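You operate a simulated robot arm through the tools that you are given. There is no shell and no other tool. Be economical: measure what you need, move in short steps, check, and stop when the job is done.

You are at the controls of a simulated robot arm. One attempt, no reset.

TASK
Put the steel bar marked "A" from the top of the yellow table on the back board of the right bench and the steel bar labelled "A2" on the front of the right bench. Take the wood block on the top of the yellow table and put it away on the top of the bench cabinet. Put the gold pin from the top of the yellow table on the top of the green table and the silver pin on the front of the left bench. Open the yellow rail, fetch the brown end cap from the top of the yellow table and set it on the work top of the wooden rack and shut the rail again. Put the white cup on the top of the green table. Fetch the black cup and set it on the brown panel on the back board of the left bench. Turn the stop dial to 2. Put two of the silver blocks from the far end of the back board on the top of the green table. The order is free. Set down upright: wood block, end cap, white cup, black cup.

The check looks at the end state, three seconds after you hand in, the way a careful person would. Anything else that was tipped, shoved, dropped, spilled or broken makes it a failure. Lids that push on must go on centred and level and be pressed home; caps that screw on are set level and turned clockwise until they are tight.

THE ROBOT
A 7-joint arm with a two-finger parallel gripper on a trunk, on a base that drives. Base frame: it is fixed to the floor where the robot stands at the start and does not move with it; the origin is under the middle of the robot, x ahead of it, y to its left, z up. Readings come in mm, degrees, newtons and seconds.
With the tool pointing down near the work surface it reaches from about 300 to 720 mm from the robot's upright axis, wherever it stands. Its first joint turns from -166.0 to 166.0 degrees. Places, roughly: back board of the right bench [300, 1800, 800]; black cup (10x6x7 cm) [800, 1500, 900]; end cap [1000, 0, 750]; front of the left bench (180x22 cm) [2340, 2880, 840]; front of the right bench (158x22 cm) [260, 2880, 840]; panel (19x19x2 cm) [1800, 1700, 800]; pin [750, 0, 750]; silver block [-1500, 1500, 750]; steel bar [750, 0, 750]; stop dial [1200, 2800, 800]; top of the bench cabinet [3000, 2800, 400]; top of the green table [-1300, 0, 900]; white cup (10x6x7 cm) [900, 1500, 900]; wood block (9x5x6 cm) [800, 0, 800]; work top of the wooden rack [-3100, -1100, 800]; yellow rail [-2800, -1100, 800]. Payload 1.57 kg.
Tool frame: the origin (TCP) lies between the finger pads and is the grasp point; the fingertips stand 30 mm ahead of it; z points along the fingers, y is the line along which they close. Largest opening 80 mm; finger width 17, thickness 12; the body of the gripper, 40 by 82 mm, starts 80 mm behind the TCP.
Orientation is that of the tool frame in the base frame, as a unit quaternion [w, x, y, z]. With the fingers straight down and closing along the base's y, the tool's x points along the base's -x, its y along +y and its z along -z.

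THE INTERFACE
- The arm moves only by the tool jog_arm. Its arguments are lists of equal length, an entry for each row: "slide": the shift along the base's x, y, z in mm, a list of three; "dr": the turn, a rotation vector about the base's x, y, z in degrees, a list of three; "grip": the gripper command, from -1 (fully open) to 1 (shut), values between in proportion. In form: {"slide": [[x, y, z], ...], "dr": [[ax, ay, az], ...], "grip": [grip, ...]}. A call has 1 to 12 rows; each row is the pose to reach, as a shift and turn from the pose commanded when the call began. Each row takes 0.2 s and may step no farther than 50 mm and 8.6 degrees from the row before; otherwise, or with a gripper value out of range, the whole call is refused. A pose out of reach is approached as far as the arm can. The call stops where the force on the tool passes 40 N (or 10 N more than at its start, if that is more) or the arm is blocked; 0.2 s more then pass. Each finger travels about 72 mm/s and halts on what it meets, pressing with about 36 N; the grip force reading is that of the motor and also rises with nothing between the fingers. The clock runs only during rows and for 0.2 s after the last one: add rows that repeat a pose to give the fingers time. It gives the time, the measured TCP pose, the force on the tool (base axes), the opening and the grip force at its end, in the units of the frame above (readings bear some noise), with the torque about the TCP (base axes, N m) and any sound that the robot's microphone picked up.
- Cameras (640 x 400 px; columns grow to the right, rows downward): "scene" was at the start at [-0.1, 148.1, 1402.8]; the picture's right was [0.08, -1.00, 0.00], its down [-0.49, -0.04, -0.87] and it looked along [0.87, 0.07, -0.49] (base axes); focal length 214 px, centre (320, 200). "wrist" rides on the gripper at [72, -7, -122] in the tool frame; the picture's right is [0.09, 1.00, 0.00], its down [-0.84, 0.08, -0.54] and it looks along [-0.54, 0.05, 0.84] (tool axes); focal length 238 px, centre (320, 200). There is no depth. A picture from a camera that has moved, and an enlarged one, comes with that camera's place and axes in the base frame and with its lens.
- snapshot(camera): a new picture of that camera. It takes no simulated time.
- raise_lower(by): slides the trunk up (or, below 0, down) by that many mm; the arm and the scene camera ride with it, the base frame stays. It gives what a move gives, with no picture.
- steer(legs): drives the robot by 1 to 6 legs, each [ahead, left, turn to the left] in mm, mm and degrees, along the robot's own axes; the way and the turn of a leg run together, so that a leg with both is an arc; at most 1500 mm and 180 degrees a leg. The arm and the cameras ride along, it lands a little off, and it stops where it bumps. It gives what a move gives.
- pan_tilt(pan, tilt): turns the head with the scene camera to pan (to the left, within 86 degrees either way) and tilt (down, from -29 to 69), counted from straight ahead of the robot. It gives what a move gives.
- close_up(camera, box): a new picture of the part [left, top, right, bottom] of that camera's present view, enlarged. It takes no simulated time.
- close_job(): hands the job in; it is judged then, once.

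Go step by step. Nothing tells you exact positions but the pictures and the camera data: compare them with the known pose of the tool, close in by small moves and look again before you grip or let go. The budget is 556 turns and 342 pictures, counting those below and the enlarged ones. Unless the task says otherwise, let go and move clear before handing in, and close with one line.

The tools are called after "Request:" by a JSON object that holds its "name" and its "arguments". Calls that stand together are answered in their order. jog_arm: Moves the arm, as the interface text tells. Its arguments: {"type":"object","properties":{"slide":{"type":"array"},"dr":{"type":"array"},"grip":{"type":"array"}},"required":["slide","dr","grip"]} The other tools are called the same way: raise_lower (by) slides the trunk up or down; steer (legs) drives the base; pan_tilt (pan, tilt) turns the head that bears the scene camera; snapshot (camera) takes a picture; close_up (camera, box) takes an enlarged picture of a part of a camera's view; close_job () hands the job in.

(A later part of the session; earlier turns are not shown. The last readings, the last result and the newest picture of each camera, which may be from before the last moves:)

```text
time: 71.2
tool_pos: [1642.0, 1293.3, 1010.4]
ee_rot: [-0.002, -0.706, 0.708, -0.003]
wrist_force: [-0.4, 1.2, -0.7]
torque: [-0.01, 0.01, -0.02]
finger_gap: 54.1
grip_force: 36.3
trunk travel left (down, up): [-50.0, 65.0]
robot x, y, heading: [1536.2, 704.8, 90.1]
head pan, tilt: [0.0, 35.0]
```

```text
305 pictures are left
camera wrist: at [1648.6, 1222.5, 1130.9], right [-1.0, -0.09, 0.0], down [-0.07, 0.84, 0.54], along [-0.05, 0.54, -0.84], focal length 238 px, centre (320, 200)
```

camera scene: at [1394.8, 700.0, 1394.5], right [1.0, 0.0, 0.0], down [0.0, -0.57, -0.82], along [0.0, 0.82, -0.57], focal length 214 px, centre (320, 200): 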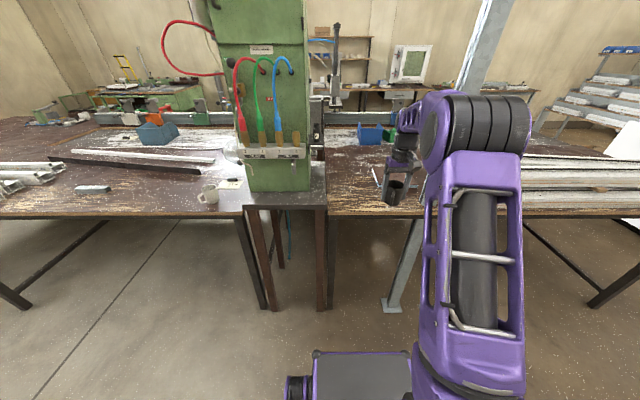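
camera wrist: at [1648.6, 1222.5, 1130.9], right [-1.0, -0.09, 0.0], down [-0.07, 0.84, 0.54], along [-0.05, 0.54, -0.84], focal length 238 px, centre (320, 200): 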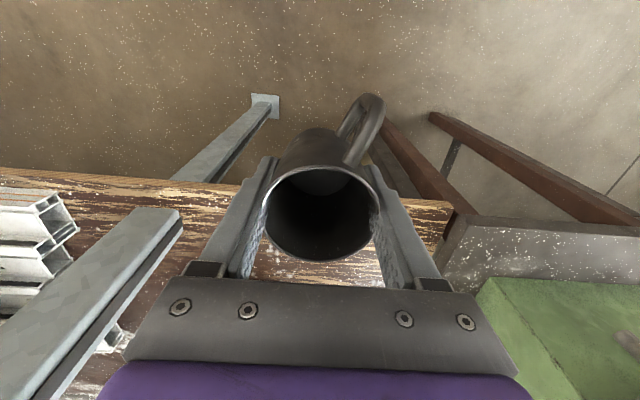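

The post stands at about [1865, 1490]; the panel is hidden behind the arm. I advance carefully and look with the wrist camera.

Request:
{"name": "steer", "arguments": {"legs": [[320, 0, 0]]}}

Request:
{"name": "snapshot", "arguments": {"camera": "scene"}}

Request:
{"name": "snapshot", "arguments": {"camera": "wrist"}}

```text
time: 73.4
tool_pos: [1640.5, 1611.9, 1008.9]
ee_rot: [0.001, 0.708, -0.706, 0.002]
wrist_force: [-0.4, -0.1, -0.5]
torque: [0.02, -0.02, 0.02]
finger_gap: 53.9
grip_force: 35.5
trunk travel left (down, up): [-50.0, 65.0]
robot x, y, heading: [1533.5, 1016.9, 90.1]
head pan, tilt: [0.0, 35.0]
```

```text
304 pictures are left
camera scene: at [1395.0, 1017.3, 1394.5], right [1.0, 0.0, 0.0], down [0.0, -0.57, -0.82], along [0.0, 0.82, -0.57], focal length 214 px, centre (320, 200)
```

scene: 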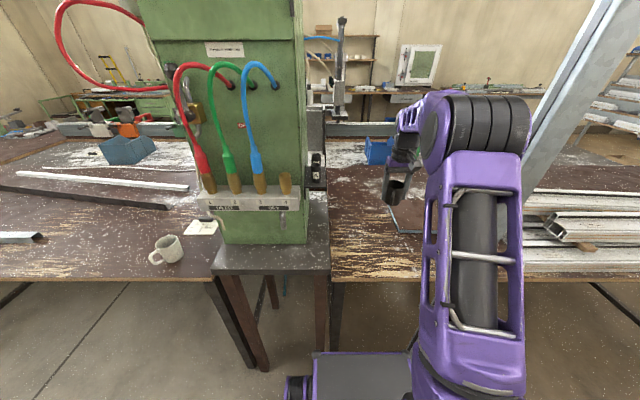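

```text
303 pictures are left
camera wrist: at [1646.9, 1540.7, 1131.1], right [-1.0, -0.09, 0.0], down [-0.08, 0.84, 0.54], along [-0.05, 0.54, -0.84], focal length 238 px, centre (320, 200)
```

wrist: 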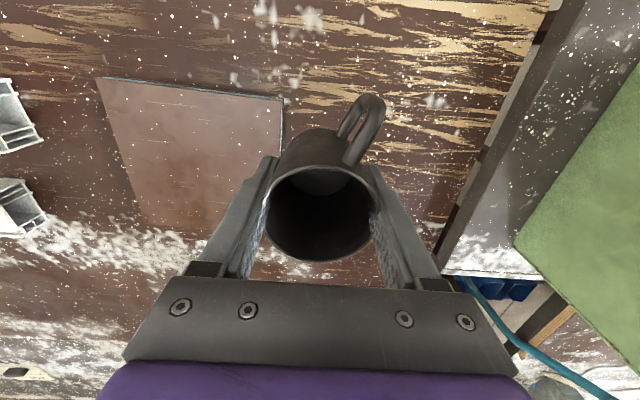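

The panel is at x 1682–1878, y 1588–1787. I'll set the cup at about [1752, 1668].

Request:
{"name": "jog_arm", "arguments": {"slide": [[35, 20, 0], [70, 38, 0], [105, 52, -10], [111, 56, -40], [111, 56, -70], [111, 56, -90]], "dr": [[0, 0, 0], [0, 0, 0], [0, 0, 0], [0, 0, 0], [0, 0, 0], [0, 0, 0]], "grip": [1, 1, 1, 1, 1, 1]}}

Request:
{"name": "snapshot", "arguments": {"camera": "wrist"}}

Request:
{"name": "close_up", "arguments": {"camera": "scene", "box": [340, 120, 560, 270]}}

```text
time: 74.8
tool_pos: [1752.6, 1667.9, 919.2]
ee_rot: [0.002, 0.707, -0.707, 0.001]
wrist_force: [-1.0, 0.5, -1.3]
torque: [0.02, -0.02, 0.0]
finger_gap: 54.0
grip_force: 36.1
trunk travel left (down, up): [-50.0, 65.0]
robot x, y, heading: [1540.3, 1019.3, 90.0]
head pan, tilt: [0.0, 35.0]
```

```text
302 pictures are left
camera wrist: at [1758.8, 1596.7, 1041.5], right [-1.0, -0.09, 0.0], down [-0.08, 0.84, 0.54], along [-0.05, 0.54, -0.84], focal length 238 px, centre (320, 200)
```

wrist: 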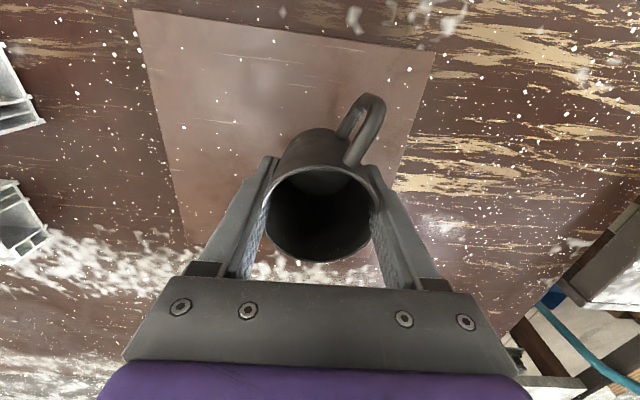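

```text
2.67 times, centred on (450, 195) of scene
camera zoom: at [1395.0, 1017.3, 1394.5], right [1.0, 0.0, 0.0], down [0.0, -0.57, -0.82], along [0.0, 0.82, -0.57], focal length 572 px, centre (-27, 213)
```

zoom: 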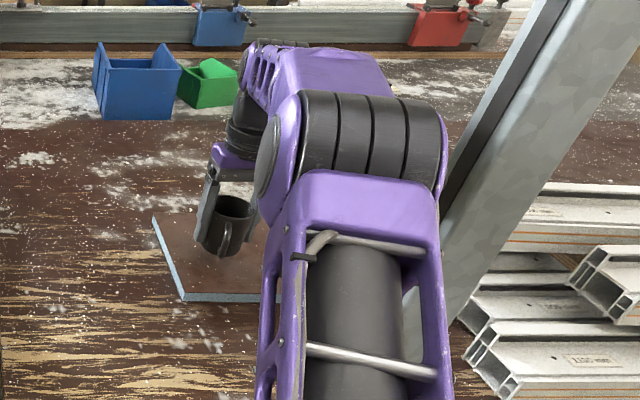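

Over the panel. Lower the last 20 mm gently.

Request:
{"name": "jog_arm", "arguments": {"slide": [[0, 0, -8], [0, 0, -13], [0, 0, -16], [0, 0, -18]], "dr": [[0, 0, 0], [0, 0, 0], [0, 0, 0], [0, 0, 0]], "grip": [1, 1, 1, 1]}}

```text
time: 75.8
tool_pos: [1751.3, 1668.3, 900.3]
ee_rot: [0.002, 0.707, -0.707, 0.002]
wrist_force: [0.0, 0.0, -1.3]
torque: [-0.02, -0.02, 0.01]
finger_gap: 54.2
grip_force: 35.5
trunk travel left (down, up): [-50.0, 65.0]
robot x, y, heading: [1532.2, 1016.6, 90.1]
head pan, tilt: [0.0, 35.0]
```

Request:
{"name": "jog_arm", "arguments": {"slide": [[0, 0, -2], [0, 0, -4], [0, 0, -6], [0, 0, -7]], "dr": [[0, 0, 0], [0, 0, 0], [0, 0, 0], [0, 0, 0]], "grip": [1, 1, 1, 1]}}

```text
time: 76.8
tool_pos: [1750.8, 1668.7, 899.4]
ee_rot: [-0.002, 0.707, -0.707, 0.0]
wrist_force: [0.4, -0.7, 26.8]
torque: [-0.37, 0.0, 0.05]
finger_gap: 54.1
grip_force: 36.0
trunk travel left (down, up): [-50.0, 65.0]
robot x, y, heading: [1540.1, 1019.3, 90.2]
head pan, tilt: [0.0, 35.0]
```

Contact. Relax upward and open.

Request:
{"name": "jog_arm", "arguments": {"slide": [[0, 0, 5], [0, 0, 5], [0, 0, 5], [0, 0, 5], [0, 0, 40], [0, 0, 85], [0, 0, 120]], "dr": [[0, 0, 0], [0, 0, 0], [0, 0, 0], [0, 0, 0], [0, 0, 0], [0, 0, 0], [0, 0, 0]], "grip": [0.9, 0.2, -0.4, -1, -1, -1, -1]}}

Request:
{"name": "snapshot", "arguments": {"camera": "wrist"}}

```text
time: 78.4
tool_pos: [1749.0, 1668.3, 1013.9]
ee_rot: [0.002, 0.707, -0.707, 0.0]
wrist_force: [-0.2, 0.1, -1.2]
torque: [0.02, -0.01, 0.03]
finger_gap: 80.1
grip_force: 0.0
trunk travel left (down, up): [-50.0, 65.0]
robot x, y, heading: [1539.5, 1017.8, 90.2]
head pan, tilt: [0.0, 35.0]
```

```text
300 pictures are left
camera wrist: at [1756.5, 1597.0, 1136.1], right [-1.0, -0.09, 0.0], down [-0.08, 0.84, 0.54], along [-0.05, 0.54, -0.84], focal length 238 px, centre (320, 200)
```

wrist: 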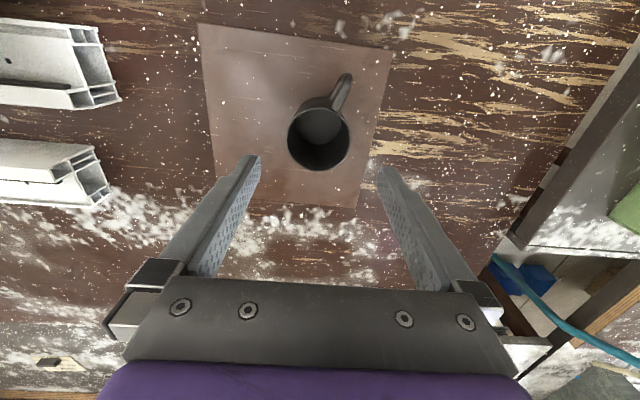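

The black cup stands on the panel. Now to the white cup at about [914, 1485].

Request:
{"name": "jog_arm", "arguments": {"slide": [[-40, -20, 0], [-80, -40, 0], [-120, -60, 0]], "dr": [[0, 0, 0], [0, 0, 0], [0, 0, 0]], "grip": [-1, -1, -1]}}

Request:
{"name": "steer", "arguments": {"legs": [[-310, 0, 0], [0, 720, 0]]}}

Request:
{"name": "steer", "arguments": {"legs": [[180, 0, 0]]}}

Request:
{"name": "snapshot", "arguments": {"camera": "wrist"}}

```text
time: 79.2
tool_pos: [1630.5, 1607.7, 1011.5]
ee_rot: [0.002, 0.707, -0.707, 0.002]
wrist_force: [-0.2, -0.1, 0.1]
torque: [0.01, 0.03, 0.04]
finger_gap: 80.2
grip_force: 0.1
trunk travel left (down, up): [-50.0, 65.0]
robot x, y, heading: [1534.2, 1017.8, 90.0]
head pan, tilt: [0.0, 35.0]
```

```text
time: 88.1
tool_pos: [920.2, 1301.3, 1011.6]
ee_rot: [-0.002, -0.705, 0.709, -0.002]
wrist_force: [0.0, -0.3, -0.1]
torque: [-0.01, 0.0, -0.04]
finger_gap: 80.1
grip_force: 0.0
trunk travel left (down, up): [-50.0, 65.0]
robot x, y, heading: [819.4, 713.2, 89.6]
head pan, tilt: [0.0, 35.0]
```

```text
time: 89.6
tool_pos: [923.5, 1478.8, 1012.4]
ee_rot: [-0.002, -0.705, 0.71, -0.002]
wrist_force: [0.0, -0.2, -0.7]
torque: [0.04, 0.02, 0.0]
finger_gap: 80.0
grip_force: 0.0
trunk travel left (down, up): [-50.0, 65.0]
robot x, y, heading: [825.6, 889.2, 89.6]
head pan, tilt: [0.0, 35.0]
```

```text
299 pictures are left
camera wrist: at [931.0, 1407.2, 1134.4], right [-1.0, -0.09, 0.0], down [-0.07, 0.84, 0.54], along [-0.05, 0.54, -0.84], focal length 238 px, centre (320, 200)
```

wrist: 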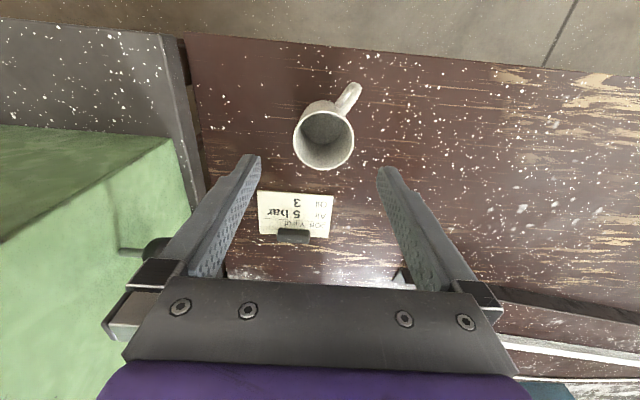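

White cup rim at about [919, 1487]. Descend onto it.

Request:
{"name": "jog_arm", "arguments": {"slide": [[-4, 8, -40], [-4, 8, -80], [-4, 8, -110], [-4, 8, -128]], "dr": [[0, 0, 0], [0, 0, 0], [0, 0, 0], [0, 0, 0]], "grip": [-1, -1, -1, -1]}}

Request:
{"name": "snapshot", "arguments": {"camera": "wrist"}}

```text
time: 90.6
tool_pos: [919.6, 1485.2, 884.2]
ee_rot: [-0.002, -0.705, 0.709, -0.002]
wrist_force: [-0.4, 0.3, -0.4]
torque: [-0.01, 0.01, 0.0]
finger_gap: 80.2
grip_force: 0.1
trunk travel left (down, up): [-50.0, 65.0]
robot x, y, heading: [822.4, 888.9, 89.7]
head pan, tilt: [0.0, 35.0]
```

```text
298 pictures are left
camera wrist: at [926.8, 1414.6, 1005.4], right [-1.0, -0.09, 0.0], down [-0.07, 0.84, 0.54], along [-0.05, 0.54, -0.84], focal length 238 px, centre (320, 200)
```

wrist: 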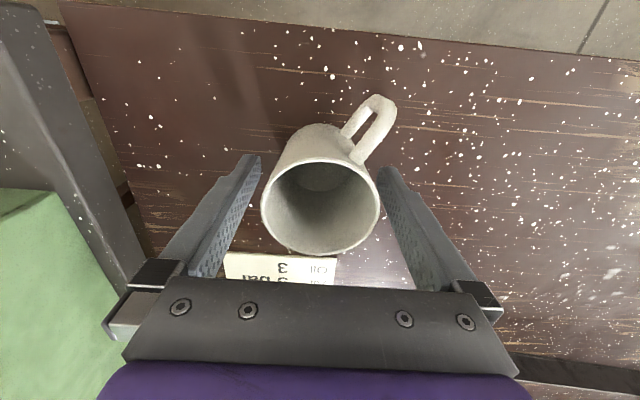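

Request:
{"name": "jog_arm", "arguments": {"slide": [[0, 0, -4], [0, 0, -4], [0, 0, -4], [0, 0, -4], [0, 0, -4], [0, 0, 20], [0, 0, 60], [0, 0, 100], [0, 0, 145]], "dr": [[0, 0, 0], [0, 0, 0], [0, 0, 0], [0, 0, 0], [0, 0, 0], [0, 0, 0], [0, 0, 0], [0, 0, 0], [0, 0, 0]], "grip": [-1, 0, 1, 1, 1, 1, 1, 1, 1]}}

Request:
{"name": "snapshot", "arguments": {"camera": "wrist"}}

```text
time: 92.6
tool_pos: [920.8, 1487.2, 1029.8]
ee_rot: [-0.001, -0.705, 0.709, -0.002]
wrist_force: [-1.3, 0.4, -0.9]
torque: [-0.02, 0.02, -0.01]
finger_gap: 56.3
grip_force: 35.7
trunk travel left (down, up): [-50.0, 65.0]
robot x, y, heading: [823.8, 891.9, 89.5]
head pan, tilt: [0.0, 35.0]
```

```text
297 pictures are left
camera wrist: at [928.1, 1416.3, 1151.2], right [-1.0, -0.09, 0.0], down [-0.07, 0.84, 0.54], along [-0.05, 0.54, -0.84], focal length 238 px, centre (320, 200)
```

wrist: 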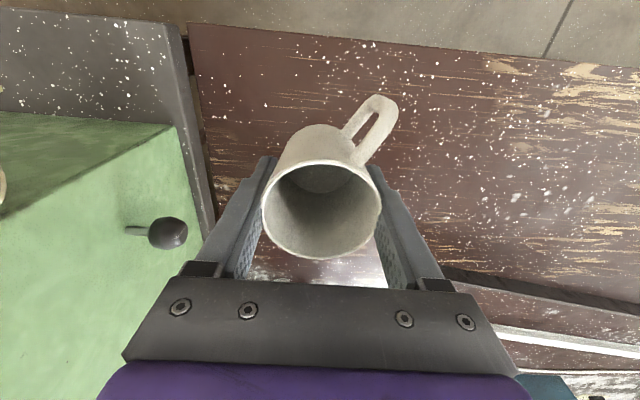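

White cup held. Back off, turn left to face −x and look toward the green table.

Request:
{"name": "steer", "arguments": {"legs": [[-150, 0, 0], [0, 0, 90]]}}

Request:
{"name": "pan_tilt", "arguments": {"pan": 0, "tilt": 20}}

Request:
{"name": "snapshot", "arguments": {"camera": "scene"}}

```text
time: 98.0
tool_pos: [224.3, 829.0, 1028.9]
ee_rot: [-0.001, 1.0, 0.003, 0.003]
wrist_force: [0.7, 0.3, -0.3]
torque: [-0.04, -0.01, -0.02]
finger_gap: 55.6
grip_force: 35.8
trunk travel left (down, up): [-50.0, 65.0]
robot x, y, heading: [824.5, 743.5, -179.5]
head pan, tilt: [0.0, 35.0]
```

```text
time: 98.7
tool_pos: [223.2, 829.5, 1029.3]
ee_rot: [0.0, 1.0, 0.004, 0.002]
wrist_force: [-0.7, 0.1, -0.5]
torque: [0.0, 0.03, -0.02]
finger_gap: 55.8
grip_force: 36.1
trunk travel left (down, up): [-50.0, 65.0]
robot x, y, heading: [823.2, 742.3, -179.4]
head pan, tilt: [0.0, 20.0]
```

```text
296 pictures are left
camera scene: at [820.6, 601.7, 1418.2], right [-0.01, 1.0, 0.0], down [0.34, 0.0, -0.94], along [-0.94, -0.01, -0.34], focal length 214 px, centre (320, 200)
```

scene: 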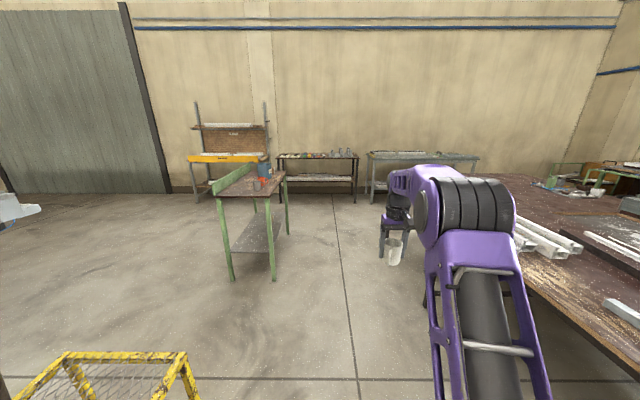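

Green table top near edge ≈ x −690. The wooden rack with the yellow rail is on the wall behind. Drive forward and look closer.

Request:
{"name": "steer", "arguments": {"legs": [[850, 0, 0]]}}

Request:
{"name": "pan_tilt", "arguments": {"pan": 0, "tilt": 30}}

Request:
{"name": "snapshot", "arguments": {"camera": "scene"}}

Request:
{"name": "close_up", "arguments": {"camera": "scene", "box": [60, 40, 320, 200]}}

```text
time: 103.2
tool_pos: [-624.1, 831.9, 1028.6]
ee_rot: [0.0, 1.0, -0.001, 0.002]
wrist_force: [0.8, -0.5, -0.7]
torque: [0.03, -0.02, 0.01]
finger_gap: 54.6
grip_force: 36.1
trunk travel left (down, up): [-50.0, 65.0]
robot x, y, heading: [-26.3, 739.0, 180.1]
head pan, tilt: [0.0, 20.0]
```

```text
time: 104.0
tool_pos: [-623.7, 832.1, 1028.9]
ee_rot: [0.0, 1.0, -0.001, 0.003]
wrist_force: [0.1, -0.4, -0.2]
torque: [-0.01, 0.0, -0.01]
finger_gap: 54.8
grip_force: 35.6
trunk travel left (down, up): [-50.0, 65.0]
robot x, y, heading: [-26.9, 735.2, 180.1]
head pan, tilt: [0.0, 30.0]
```

```text
295 pictures are left
camera scene: at [-25.9, 599.6, 1402.3], right [0.0, 1.0, 0.0], down [0.5, 0.0, -0.87], along [-0.87, 0.0, -0.5], focal length 214 px, centre (320, 200)
```

scene: 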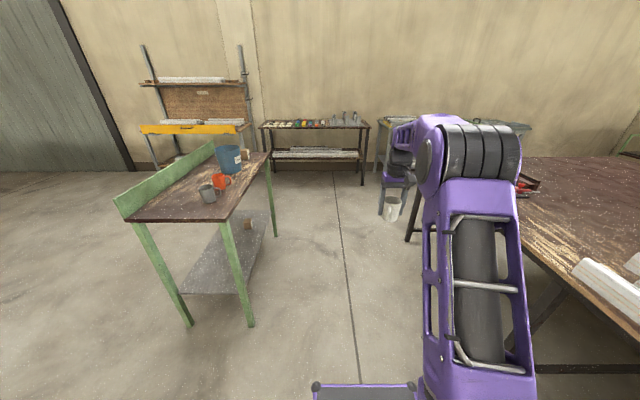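

```text
2.46 times, centred on (190, 120) of scene
camera zoom: at [-25.9, 599.6, 1402.3], right [0.0, 1.0, 0.0], down [0.5, 0.0, -0.87], along [-0.87, 0.0, -0.5], focal length 528 px, centre (640, 397)
```

zoom: 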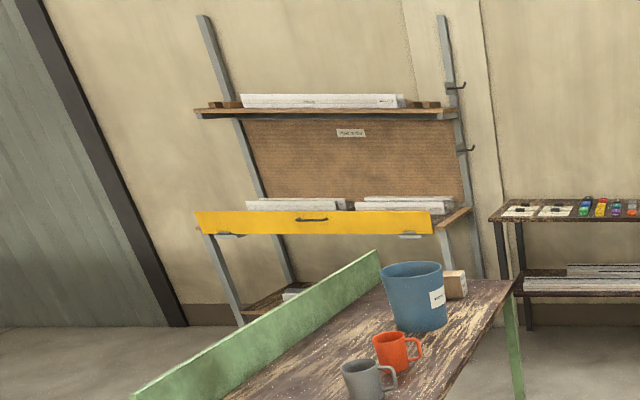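

The table carries a grey cup, orange cup, bucket and a block; its near end is free. I approach from its +x end.

Request:
{"name": "steer", "arguments": {"legs": [[130, 0, 0], [0, 620, 0]]}}

Request:
{"name": "snapshot", "arguments": {"camera": "scene"}}

Request:
{"name": "snapshot", "arguments": {"camera": "wrist"}}

```text
time: 111.3
tool_pos: [-752.7, 210.6, 1028.3]
ee_rot: [0.0, 1.0, 0.001, 0.003]
wrist_force: [0.0, -0.4, -0.4]
torque: [0.02, -0.03, -0.06]
finger_gap: 54.3
grip_force: 36.1
trunk travel left (down, up): [-50.0, 65.0]
robot x, y, heading: [-152.3, 120.6, -179.9]
head pan, tilt: [0.0, 30.0]
```

```text
293 pictures are left
camera scene: at [-154.8, -20.6, 1402.3], right [0.0, 1.0, 0.0], down [0.5, 0.0, -0.87], along [-0.87, 0.0, -0.5], focal length 214 px, centre (320, 200)
```

scene: 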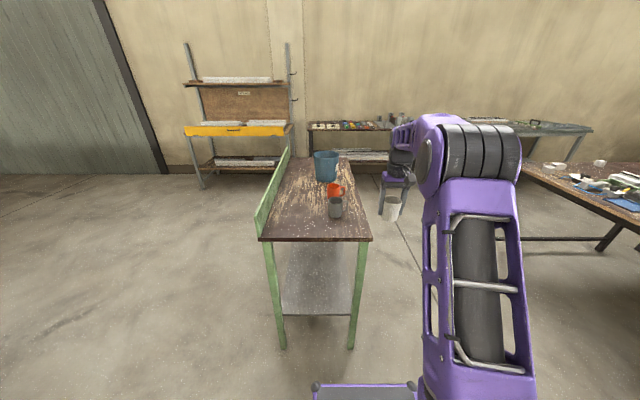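

```text
292 pictures are left
camera wrist: at [-680.9, 216.8, 1150.9], right [0.09, -1.0, 0.0], down [-0.84, -0.08, 0.54], along [-0.54, -0.05, -0.84], focal length 238 px, centre (320, 200)
```

wrist: 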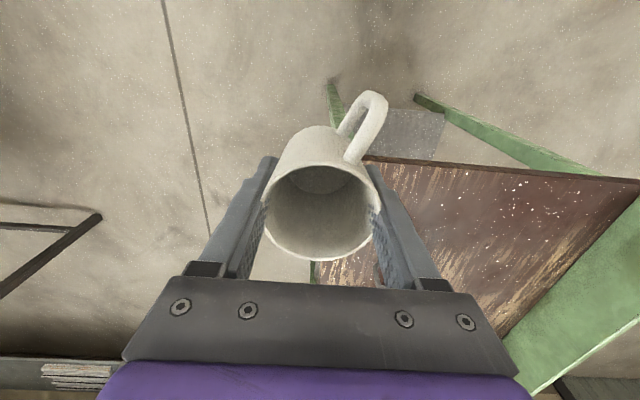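

Green table top z≈845, near edge x≈−801, y −256…176. I'll set the cup near [−890, −120]; first shift left and forward.

Request:
{"name": "steer", "arguments": {"legs": [[0, 200, 0], [160, 0, 0]]}}

Request:
{"name": "snapshot", "arguments": {"camera": "wrist"}}

Request:
{"name": "snapshot", "arguments": {"camera": "scene"}}

```text
time: 114.8
tool_pos: [-912.6, 12.7, 1027.9]
ee_rot: [-0.001, 1.0, -0.001, 0.002]
wrist_force: [0.3, 0.0, -0.8]
torque: [0.01, 0.0, -0.02]
finger_gap: 53.9
grip_force: 36.4
trunk travel left (down, up): [-50.0, 65.0]
robot x, y, heading: [-309.9, -81.9, 180.0]
head pan, tilt: [0.0, 30.0]
```

```text
291 pictures are left
camera wrist: at [-839.6, 19.3, 1150.9], right [0.09, -1.0, 0.0], down [-0.84, -0.08, 0.54], along [-0.54, -0.05, -0.84], focal length 238 px, centre (320, 200)
```

wrist: 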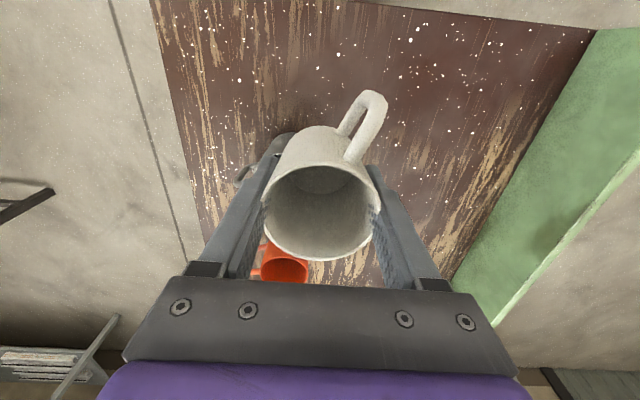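

```text
290 pictures are left
camera scene: at [-314.0, -219.5, 1402.2], right [0.0, 1.0, 0.0], down [0.5, 0.0, -0.87], along [-0.87, 0.0, -0.5], focal length 214 px, centre (320, 200)
```

scene: 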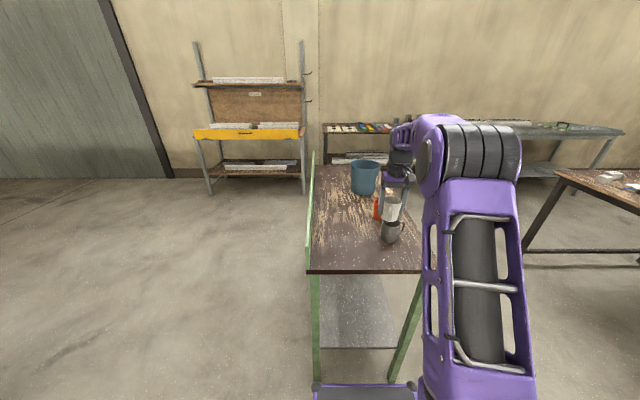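

Move the cup over [−890, −130] and lower.

Request:
{"name": "jog_arm", "arguments": {"slide": [[8, -45, 0], [16, -90, 0], [22, -135, 0], [22, -142, -40], [22, -142, -80], [22, -142, -110], [22, -142, -128]], "dr": [[0, 0, 0], [0, 0, 0], [0, 0, 0], [0, 0, 0], [0, 0, 0], [0, 0, 0], [0, 0, 0]], "grip": [1, 1, 1, 1, 1, 1, 1]}}

Request:
{"name": "snapshot", "arguments": {"camera": "wrist"}}

Request:
{"name": "close_up", "arguments": {"camera": "scene", "box": [300, 160, 440, 280]}}

```text
time: 116.4
tool_pos: [-890.2, -128.9, 900.6]
ee_rot: [-0.001, 1.0, -0.001, 0.002]
wrist_force: [0.6, 0.6, 0.2]
torque: [0.01, 0.03, 0.02]
finger_gap: 53.9
grip_force: 35.9
trunk travel left (down, up): [-50.0, 65.0]
robot x, y, heading: [-310.1, -81.9, 180.0]
head pan, tilt: [0.0, 30.0]
```

```text
289 pictures are left
camera wrist: at [-818.0, -122.6, 1022.7], right [0.09, -1.0, 0.0], down [-0.84, -0.08, 0.54], along [-0.54, -0.05, -0.84], focal length 238 px, centre (320, 200)
```

wrist: 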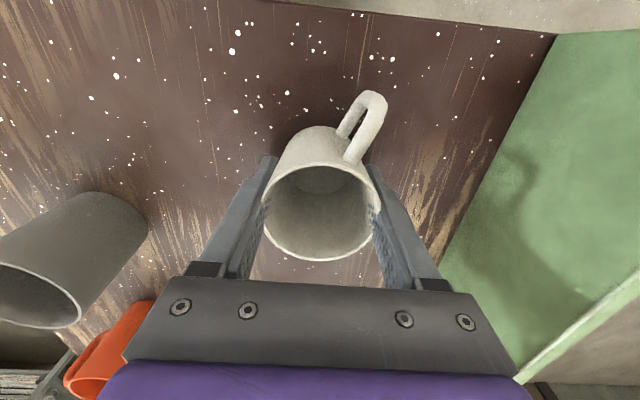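

```text
3.33 times, centred on (370, 220) of scene
camera zoom: at [-314.1, -219.5, 1402.3], right [0.0, 1.0, 0.0], down [0.5, 0.0, -0.87], along [-0.87, 0.0, -0.5], focal length 715 px, centre (153, 133)
```

zoom: 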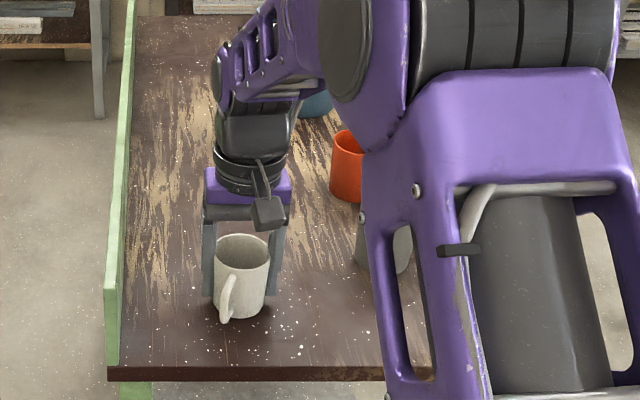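

Request:
{"name": "jog_arm", "arguments": {"slide": [[0, 0, -6], [0, 0, -10], [0, 0, -13], [0, 0, -16], [0, 0, -18]], "dr": [[0, 0, 0], [0, 0, 0], [0, 0, 0], [0, 0, 0], [0, 0, 0]], "grip": [1, 1, 1, 1, 1]}}

```text
time: 117.4
tool_pos: [-891.8, -129.2, 891.6]
ee_rot: [0.0, 1.0, 0.0, -0.005]
wrist_force: [2.0, -0.2, 15.0]
torque: [0.11, -0.3, -0.04]
finger_gap: 54.1
grip_force: 36.0
trunk travel left (down, up): [-50.0, 65.0]
robot x, y, heading: [-308.2, -79.9, 179.6]
head pan, tilt: [0.0, 30.0]
stopped in row 4: the force on the tool passed its limit at 42 N (the readings are from after the stop); the commanded pose is now the measured one
```

Contact; the cup is down. Release and rise.

Request:
{"name": "jog_arm", "arguments": {"slide": [[0, 0, 1], [0, 0, 1], [0, 0, 1], [0, 0, 1], [0, 0, 40], [0, 0, 85], [0, 0, 130]], "dr": [[0, 0, 0], [0, 0, 0], [0, 0, 0], [0, 0, 0], [0, 0, 0], [0, 0, 0], [0, 0, 0]], "grip": [0.9, 0.2, -0.4, -1, -1, -1, -1]}}

Request:
{"name": "snapshot", "arguments": {"camera": "wrist"}}

```text
time: 119.0
tool_pos: [-892.3, -129.2, 1021.0]
ee_rot: [0.001, 1.0, -0.001, -0.002]
wrist_force: [-0.1, 0.4, -0.5]
torque: [-0.01, -0.03, 0.0]
finger_gap: 79.7
grip_force: 0.0
trunk travel left (down, up): [-50.0, 65.0]
robot x, y, heading: [-312.9, -80.1, 179.7]
head pan, tilt: [0.0, 30.0]
```

```text
287 pictures are left
camera wrist: at [-818.6, -122.5, 1141.7], right [0.09, -1.0, 0.0], down [-0.84, -0.08, 0.54], along [-0.54, -0.05, -0.84], focal length 238 px, centre (320, 200)
```

wrist: 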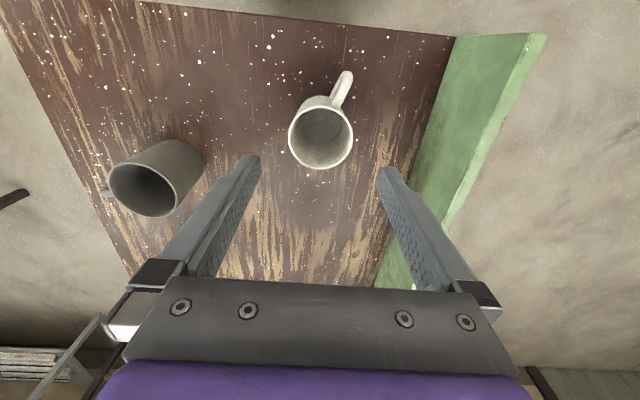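

White cup stands on the green table. Next the silver blocks at the far end of the back board: drive around there.

Request:
{"name": "steer", "arguments": {"legs": [[-60, 0, 0], [0, -820, 0], [1200, 0, 0], [0, 0, -90]]}}

Request:
{"name": "pan_tilt", "arguments": {"pan": -5, "tilt": 35}}

Request:
{"name": "snapshot", "arguments": {"camera": "scene"}}

Request:
{"name": "snapshot", "arguments": {"camera": "wrist"}}

```text
time: 137.4
tool_pos: [-1497.2, 1325.4, 1019.5]
ee_rot: [-0.001, 0.707, -0.707, -0.002]
wrist_force: [-0.2, 0.1, -0.5]
torque: [0.0, 0.0, -0.03]
finger_gap: 79.7
grip_force: 0.1
trunk travel left (down, up): [-50.0, 65.0]
robot x, y, heading: [-1449.6, 748.1, 89.8]
head pan, tilt: [0.0, 30.0]
```

```text
time: 138.1
tool_pos: [-1497.9, 1327.2, 1019.8]
ee_rot: [0.0, 0.707, -0.707, -0.001]
wrist_force: [0.5, 0.3, -0.1]
torque: [0.02, -0.04, -0.02]
finger_gap: 80.1
grip_force: 0.1
trunk travel left (down, up): [-50.0, 65.0]
robot x, y, heading: [-1450.1, 746.7, 90.1]
head pan, tilt: [-5.0, 35.0]
```

```text
286 pictures are left
camera scene: at [-1581.5, 747.2, 1394.5], right [1.0, -0.09, 0.0], down [-0.05, -0.57, -0.82], along [0.07, 0.82, -0.57], focal length 214 px, centre (320, 200)
```

scene: 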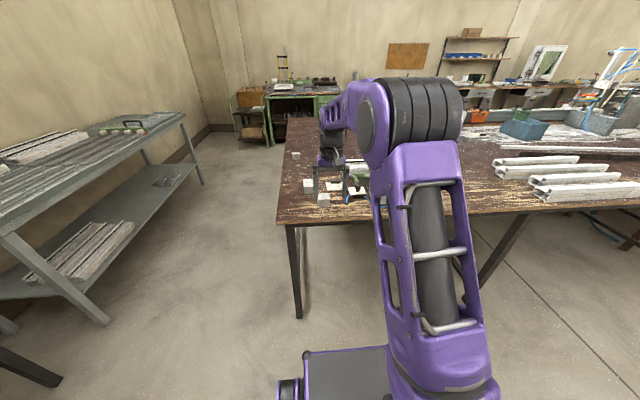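

```text
285 pictures are left
camera wrist: at [-1490.1, 1254.1, 1141.5], right [-1.0, -0.09, 0.0], down [-0.08, 0.83, 0.55], along [-0.05, 0.54, -0.84], focal length 238 px, centre (320, 200)
```

wrist: 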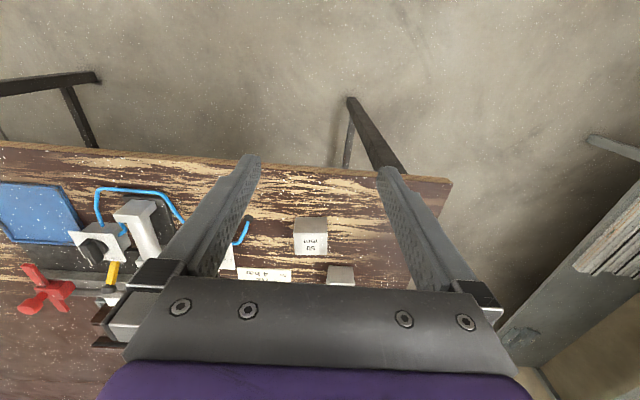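

Blocks near [−1498, 1485] and [−1551, 1556]. Advance 180 mm and look closer.

Request:
{"name": "steer", "arguments": {"legs": [[190, 0, 0]]}}

Request:
{"name": "snapshot", "arguments": {"camera": "wrist"}}

Request:
{"name": "close_up", "arguments": {"camera": "scene", "box": [250, 150, 390, 270]}}

```text
time: 139.7
tool_pos: [-1496.4, 1519.3, 1020.1]
ee_rot: [0.001, -0.706, 0.708, 0.002]
wrist_force: [-0.2, 0.3, -0.1]
torque: [0.0, 0.01, -0.03]
finger_gap: 80.1
grip_force: 0.1
trunk travel left (down, up): [-50.0, 65.0]
robot x, y, heading: [-1453.0, 937.4, 89.7]
head pan, tilt: [-5.0, 35.0]
```

```text
284 pictures are left
camera wrist: at [-1489.0, 1446.3, 1141.5], right [-1.0, -0.09, 0.0], down [-0.07, 0.83, 0.55], along [-0.05, 0.54, -0.84], focal length 238 px, centre (320, 200)
```

wrist: 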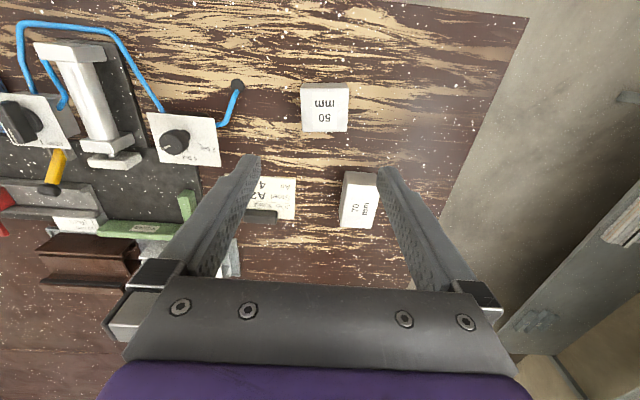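

```text
3.33 times, centred on (320, 210) of scene
camera zoom: at [-1581.2, 939.5, 1394.5], right [1.0, -0.09, 0.0], down [-0.05, -0.57, -0.82], along [0.07, 0.82, -0.57], focal length 715 px, centre (320, 167)
```

zoom: 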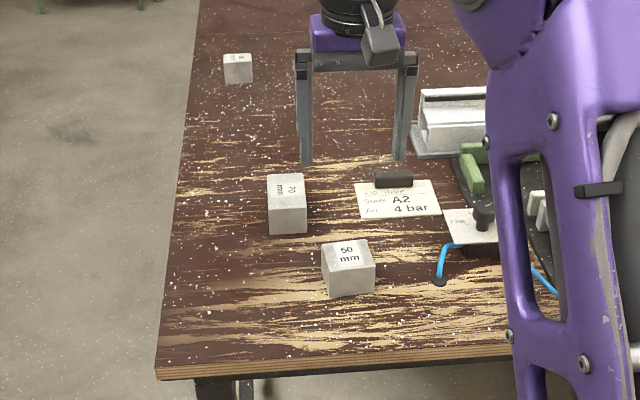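

Take the 50 mm block first. Move above it and descend partway.

Request:
{"name": "jog_arm", "arguments": {"slide": [[-3, -19, -40], [-3, -19, -80], [-3, -19, -105]], "dr": [[0, 0, 1.5], [0, 0, 3], [0, 0, 4]], "grip": [-1, -1, -1]}}

Request:
{"name": "snapshot", "arguments": {"camera": "wrist"}}

Request:
{"name": "close_up", "arguments": {"camera": "scene", "box": [250, 150, 390, 270]}}

```text
time: 140.5
tool_pos: [-1498.7, 1500.0, 913.3]
ee_rot: [-0.001, 0.731, -0.682, -0.002]
wrist_force: [-0.2, 0.7, -0.3]
torque: [-0.01, -0.01, -0.03]
finger_gap: 80.0
grip_force: 0.1
trunk travel left (down, up): [-50.0, 65.0]
robot x, y, heading: [-1450.7, 939.4, 89.6]
head pan, tilt: [-5.0, 35.0]
```

```text
282 pictures are left
camera wrist: at [-1486.8, 1427.5, 1035.4], right [-0.99, -0.16, 0.0], down [-0.13, 0.83, 0.55], along [-0.09, 0.54, -0.84], focal length 238 px, centre (320, 200)
```

wrist: 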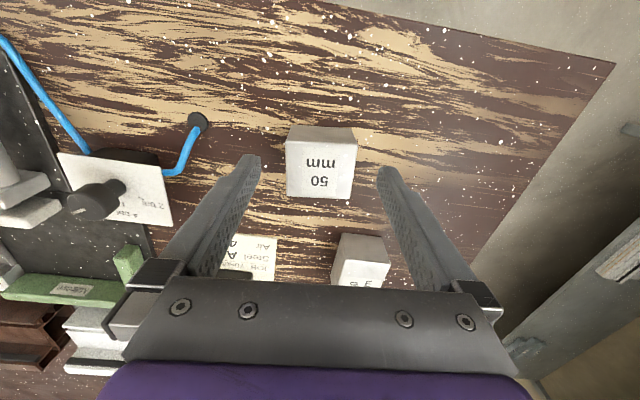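

```text
3.33 times, centred on (320, 210) of scene
camera zoom: at [-1581.2, 939.5, 1394.5], right [1.0, -0.09, 0.0], down [-0.05, -0.57, -0.82], along [0.07, 0.82, -0.57], focal length 715 px, centre (320, 167)
```

zoom: 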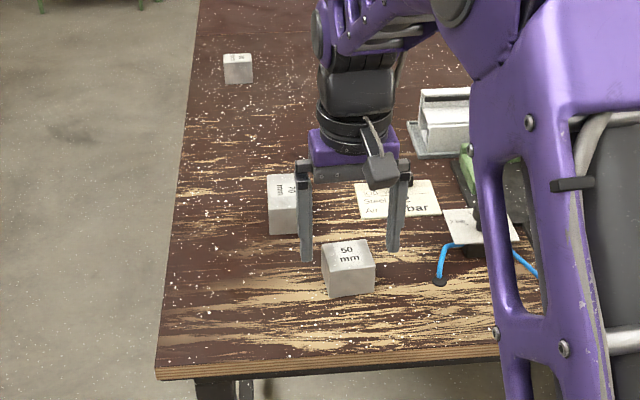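

Block 50 centred at [−1499, 1504], top ≈880. Descend and grip.

Request:
{"name": "jog_arm", "arguments": {"slide": [[0, 4, -20], [0, 4, -35], [0, 4, -37], [0, 4, -37], [0, 4, -37], [0, 4, -37], [0, 4, 0], [0, 4, 40], [0, 4, 85], [0, 4, 130]], "dr": [[0, 0, 0], [0, 0, 0], [0, 0, 0], [0, 0, 0], [0, 0, 0], [0, 0, 0], [0, 0, 0], [0, 0, 0], [0, 0, 0], [0, 0, 0]], "grip": [-1, -1, 0, 1, 1, 1, 1, 1, 1, 1]}}

Request:
{"name": "snapshot", "arguments": {"camera": "wrist"}}

```text
time: 142.7
tool_pos: [-1499.1, 1504.1, 1044.3]
ee_rot: [-0.001, 0.73, -0.683, -0.001]
wrist_force: [-0.1, 0.7, -2.4]
torque: [0.0, 0.0, 0.04]
finger_gap: 49.6
grip_force: 35.9
trunk travel left (down, up): [-50.0, 65.0]
robot x, y, heading: [-1448.7, 940.4, 89.8]
head pan, tilt: [-5.0, 35.0]
```

```text
280 pictures are left
camera wrist: at [-1486.6, 1432.3, 1166.5], right [-0.99, -0.16, 0.0], down [-0.13, 0.83, 0.54], along [-0.09, 0.54, -0.84], focal length 238 px, centre (320, 200)
```

wrist: 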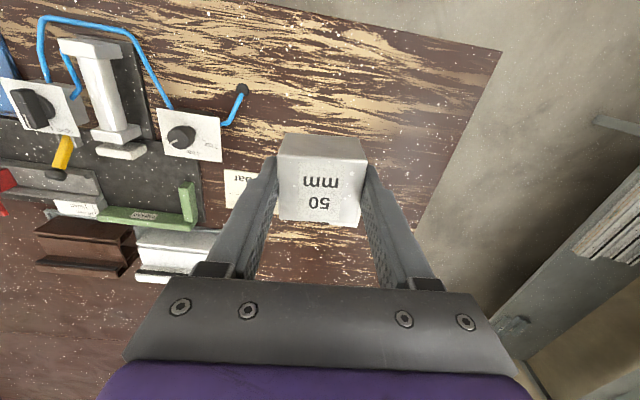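

Held. Back off and turn around toward the green table's long side.

Request:
{"name": "steer", "arguments": {"legs": [[-150, 0, 0], [0, 0, -90], [0, 0, -90]]}}

Request:
{"name": "pan_tilt", "arguments": {"pan": 0, "tilt": 35}}

Request:
{"name": "snapshot", "arguments": {"camera": "scene"}}

Request:
{"name": "snapshot", "arguments": {"camera": "wrist"}}

```text
time: 151.8
tool_pos: [-1386.9, 229.2, 1045.3]
ee_rot: [0.001, 0.674, 0.738, -0.001]
wrist_force: [-0.4, 0.5, -1.7]
torque: [0.01, -0.07, -0.03]
finger_gap: 49.2
grip_force: 36.5
trunk travel left (down, up): [-50.0, 65.0]
robot x, y, heading: [-1445.2, 789.7, -88.7]
head pan, tilt: [-5.0, 35.0]
```

```text
time: 152.5
tool_pos: [-1385.8, 229.3, 1045.0]
ee_rot: [0.003, 0.676, 0.737, 0.0]
wrist_force: [0.8, 0.3, -1.2]
torque: [-0.01, -0.01, 0.01]
finger_gap: 49.3
grip_force: 35.8
trunk travel left (down, up): [-50.0, 65.0]
robot x, y, heading: [-1443.9, 790.5, -88.9]
head pan, tilt: [0.0, 35.0]
```

```text
279 pictures are left
camera scene: at [-1309.2, 798.3, 1394.5], right [-1.0, -0.02, 0.0], down [-0.01, 0.57, -0.82], along [0.02, -0.82, -0.57], focal length 214 px, centre (320, 200)
```

scene: 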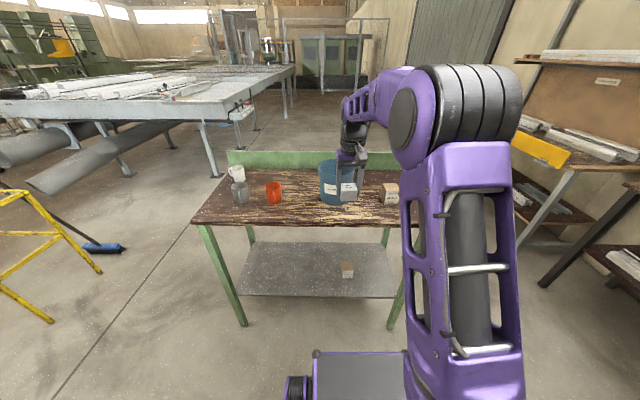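

```text
278 pictures are left
camera wrist: at [-1398.6, 300.8, 1166.0], right [0.98, 0.18, 0.0], down [0.15, -0.82, 0.54], along [0.1, -0.54, -0.84], focal length 238 px, centre (320, 200)
```

wrist: 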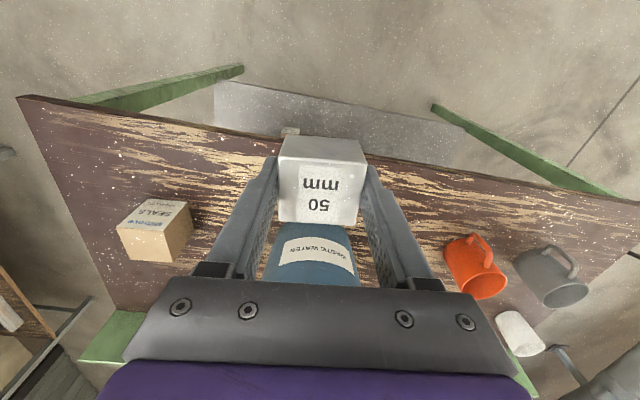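

The strip between bucket and orange cup is free. I shift so the block lands at about [−1200, 100].

Request:
{"name": "steer", "arguments": {"legs": [[0, 188, 0], [80, 0, 0]]}}

Request:
{"name": "snapshot", "arguments": {"camera": "wrist"}}

```text
time: 155.6
tool_pos: [-1196.0, 153.7, 1044.6]
ee_rot: [0.002, 0.676, 0.737, -0.001]
wrist_force: [-0.7, 0.4, -1.4]
torque: [0.01, 0.0, 0.0]
finger_gap: 49.6
grip_force: 36.4
trunk travel left (down, up): [-50.0, 65.0]
robot x, y, heading: [-1256.4, 715.6, -89.1]
head pan, tilt: [0.0, 35.0]
```

```text
277 pictures are left
camera wrist: at [-1209.8, 225.0, 1166.1], right [0.98, 0.18, 0.0], down [0.15, -0.83, 0.55], along [0.1, -0.54, -0.84], focal length 238 px, centre (320, 200)
```

wrist: 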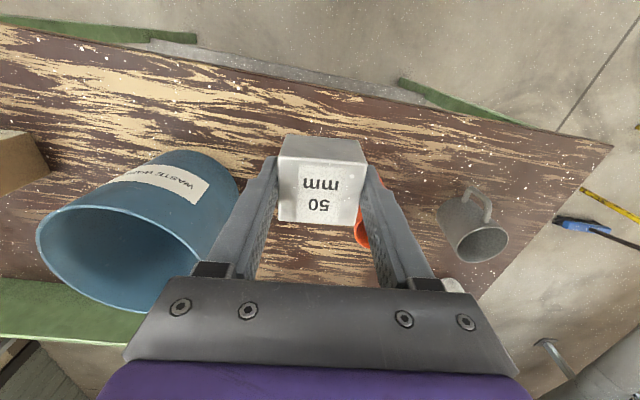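

Request:
{"name": "jog_arm", "arguments": {"slide": [[-8, -25, -15], [-14, -48, -40], [-14, -48, -80], [-14, -48, -120], [-14, -48, -145]], "dr": [[0, 0, 0], [0, 0, 0], [0, 0, 0], [0, 0, 0], [0, 0, 0]], "grip": [1, 1, 1, 1, 1]}}

Request:
{"name": "snapshot", "arguments": {"camera": "wrist"}}

Request:
{"name": "close_up", "arguments": {"camera": "scene", "box": [220, 120, 420, 260]}}

```text
time: 156.8
tool_pos: [-1211.3, 104.7, 897.4]
ee_rot: [0.002, 0.675, 0.737, -0.001]
wrist_force: [0.0, -0.1, -0.4]
torque: [-0.01, -0.02, 0.02]
finger_gap: 49.3
grip_force: 36.2
trunk travel left (down, up): [-50.0, 65.0]
robot x, y, heading: [-1258.3, 714.3, -88.9]
head pan, tilt: [0.0, 35.0]
```

```text
276 pictures are left
camera wrist: at [-1224.0, 176.5, 1020.0], right [0.98, 0.18, 0.0], down [0.15, -0.82, 0.55], along [0.1, -0.54, -0.84], focal length 238 px, centre (320, 200)
```

wrist: 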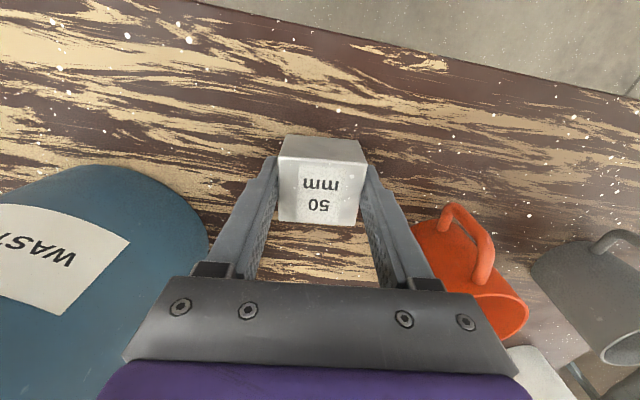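

```text
2.86 times, centred on (320, 190) of scene
camera zoom: at [-1119.2, 722.2, 1394.5], right [-1.0, -0.02, 0.0], down [-0.01, 0.57, -0.82], along [0.01, -0.82, -0.57], focal length 613 px, centre (320, 229)
```

zoom: 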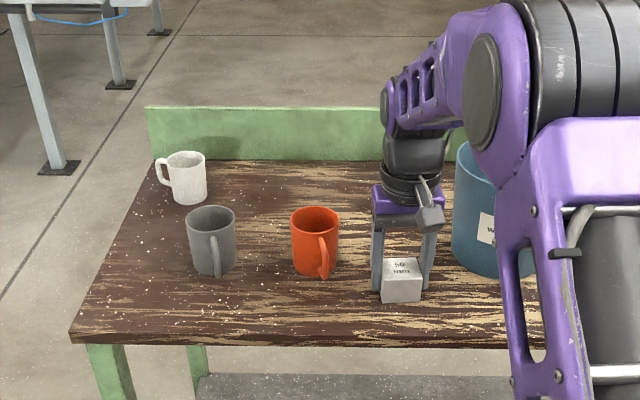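

Request:
{"name": "jog_arm", "arguments": {"slide": [[0, 0, -4], [0, 0, -8], [0, 0, -11], [0, 0, -13], [0, 0, -15]], "dr": [[0, 0, 0], [0, 0, 0], [0, 0, 0], [0, 0, 0], [0, 0, 0]], "grip": [1, 1, 1, 1, 1]}}

```text
time: 157.6
tool_pos: [-1211.1, 102.9, 896.8]
ee_rot: [0.008, 0.676, 0.737, -0.006]
wrist_force: [0.3, 1.5, 15.4]
torque: [0.37, 0.18, -0.02]
finger_gap: 49.4
grip_force: 36.5
trunk travel left (down, up): [-50.0, 65.0]
robot x, y, heading: [-1257.9, 717.4, -88.8]
head pan, tilt: [0.0, 35.0]
stopped in row 4: the force on the tool passed its limit at 43 N (the readings are from after the stop); the commanded pose is now the measured one
```

Request:
{"name": "jog_arm", "arguments": {"slide": [[0, 0, 0], [0, 0, 0], [0, 0, 0], [0, 0, 40], [0, 0, 85], [0, 20, 130], [0, 50, 160]], "dr": [[0, 0, 0], [0, 0, 0], [0, 0, 0], [0, 0, 0], [0, 0, 0], [0, 0, 0], [0, 0, 0]], "grip": [0.3, -0.2, -0.7, -0.8, -1, -1, -1]}}

Request:
{"name": "snapshot", "arguments": {"camera": "wrist"}}

```text
time: 159.2
tool_pos: [-1212.1, 154.1, 1054.4]
ee_rot: [0.005, 0.676, 0.737, -0.003]
wrist_force: [0.4, 0.0, 0.4]
torque: [0.02, 0.02, 0.01]
finger_gap: 79.8
grip_force: 0.0
trunk travel left (down, up): [-50.0, 65.0]
robot x, y, heading: [-1257.8, 718.2, -89.2]
head pan, tilt: [0.0, 35.0]
```

```text
274 pictures are left
camera wrist: at [-1224.0, 225.8, 1175.7], right [0.98, 0.18, 0.0], down [0.15, -0.82, 0.55], along [0.1, -0.54, -0.83], focal length 238 px, centre (320, 200)
```

wrist: 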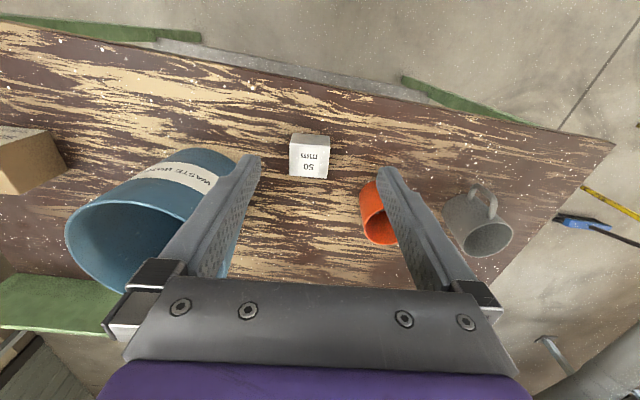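

Block 50 is placed. Return for the 70 mm block.

Request:
{"name": "steer", "arguments": {"legs": [[-75, 0, 0], [0, 0, 90], [0, 0, 89], [0, 270, 0], [150, 0, 0]]}}

Request:
{"name": "snapshot", "arguments": {"camera": "wrist"}}

```text
time: 171.9
tool_pos: [-1573.2, 1501.9, 1056.2]
ee_rot: [-0.003, 0.734, -0.679, -0.005]
wrist_force: [-0.3, 0.0, 0.1]
torque: [0.01, 0.01, -0.04]
finger_gap: 80.2
grip_force: 0.1
trunk travel left (down, up): [-50.0, 65.0]
robot x, y, heading: [-1531.4, 937.2, 90.5]
head pan, tilt: [0.0, 35.0]
```

```text
273 pictures are left
camera wrist: at [-1560.7, 1429.3, 1175.9], right [-0.99, -0.17, 0.0], down [-0.14, 0.82, 0.55], along [-0.09, 0.54, -0.83], focal length 238 px, centre (320, 200)
```

wrist: 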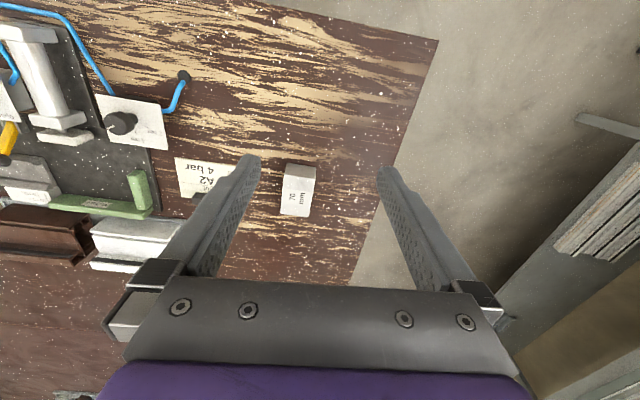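

The 70 mm block's top is at about [−1557, 1617]. Reach over it with a small realign.

Request:
{"name": "jog_arm", "arguments": {"slide": [[6, 40, -20], [12, 80, -50], [16, 115, -80], [16, 115, -120], [16, 115, -140]], "dr": [[0, 0, -2], [0, 0, -4], [0, 0, -5], [0, 0, -5], [0, 0, -5]], "grip": [-1, -1, -1, -1, -1]}}

Request:
{"name": "snapshot", "arguments": {"camera": "wrist"}}

```text
refused: row 2 steps farther than a row can; nothing moved
```

```text
272 pictures are left
camera wrist: at [-1560.7, 1429.3, 1175.9], right [-0.99, -0.17, 0.0], down [-0.14, 0.82, 0.55], along [-0.09, 0.54, -0.83], focal length 238 px, centre (320, 200)
```

wrist: 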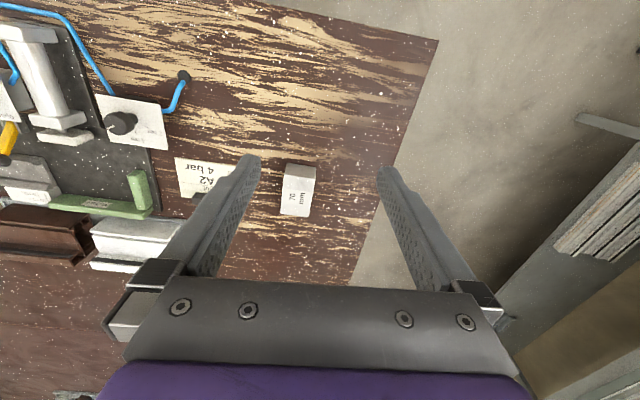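

Request:
{"name": "jog_arm", "arguments": {"slide": [[6, 38, -20], [12, 76, -45], [16, 110, -75], [16, 115, -115], [16, 115, -140]], "dr": [[0, 0, -2], [0, 0, -4], [0, 0, -5], [0, 0, -5], [0, 0, -5]], "grip": [-1, -1, -1, -1, -1]}}

Request:
{"name": "snapshot", "arguments": {"camera": "wrist"}}

```text
time: 173.1
tool_pos: [-1557.3, 1616.6, 914.9]
ee_rot: [0.004, -0.703, 0.711, 0.005]
wrist_force: [0.3, 0.6, 0.2]
torque: [0.01, -0.03, 0.03]
finger_gap: 80.0
grip_force: 0.1
trunk travel left (down, up): [-50.0, 65.0]
robot x, y, heading: [-1533.3, 937.8, 90.6]
head pan, tilt: [0.0, 35.0]
```

```text
271 pictures are left
camera wrist: at [-1550.1, 1543.5, 1035.8], right [-1.0, -0.08, 0.0], down [-0.07, 0.83, 0.55], along [-0.05, 0.55, -0.83], focal length 238 px, centre (320, 200)
```

wrist: 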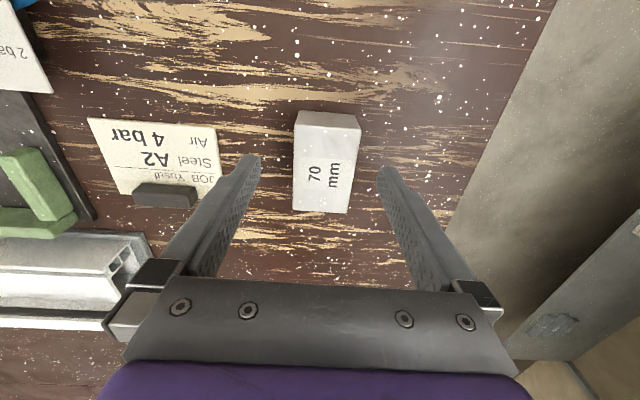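

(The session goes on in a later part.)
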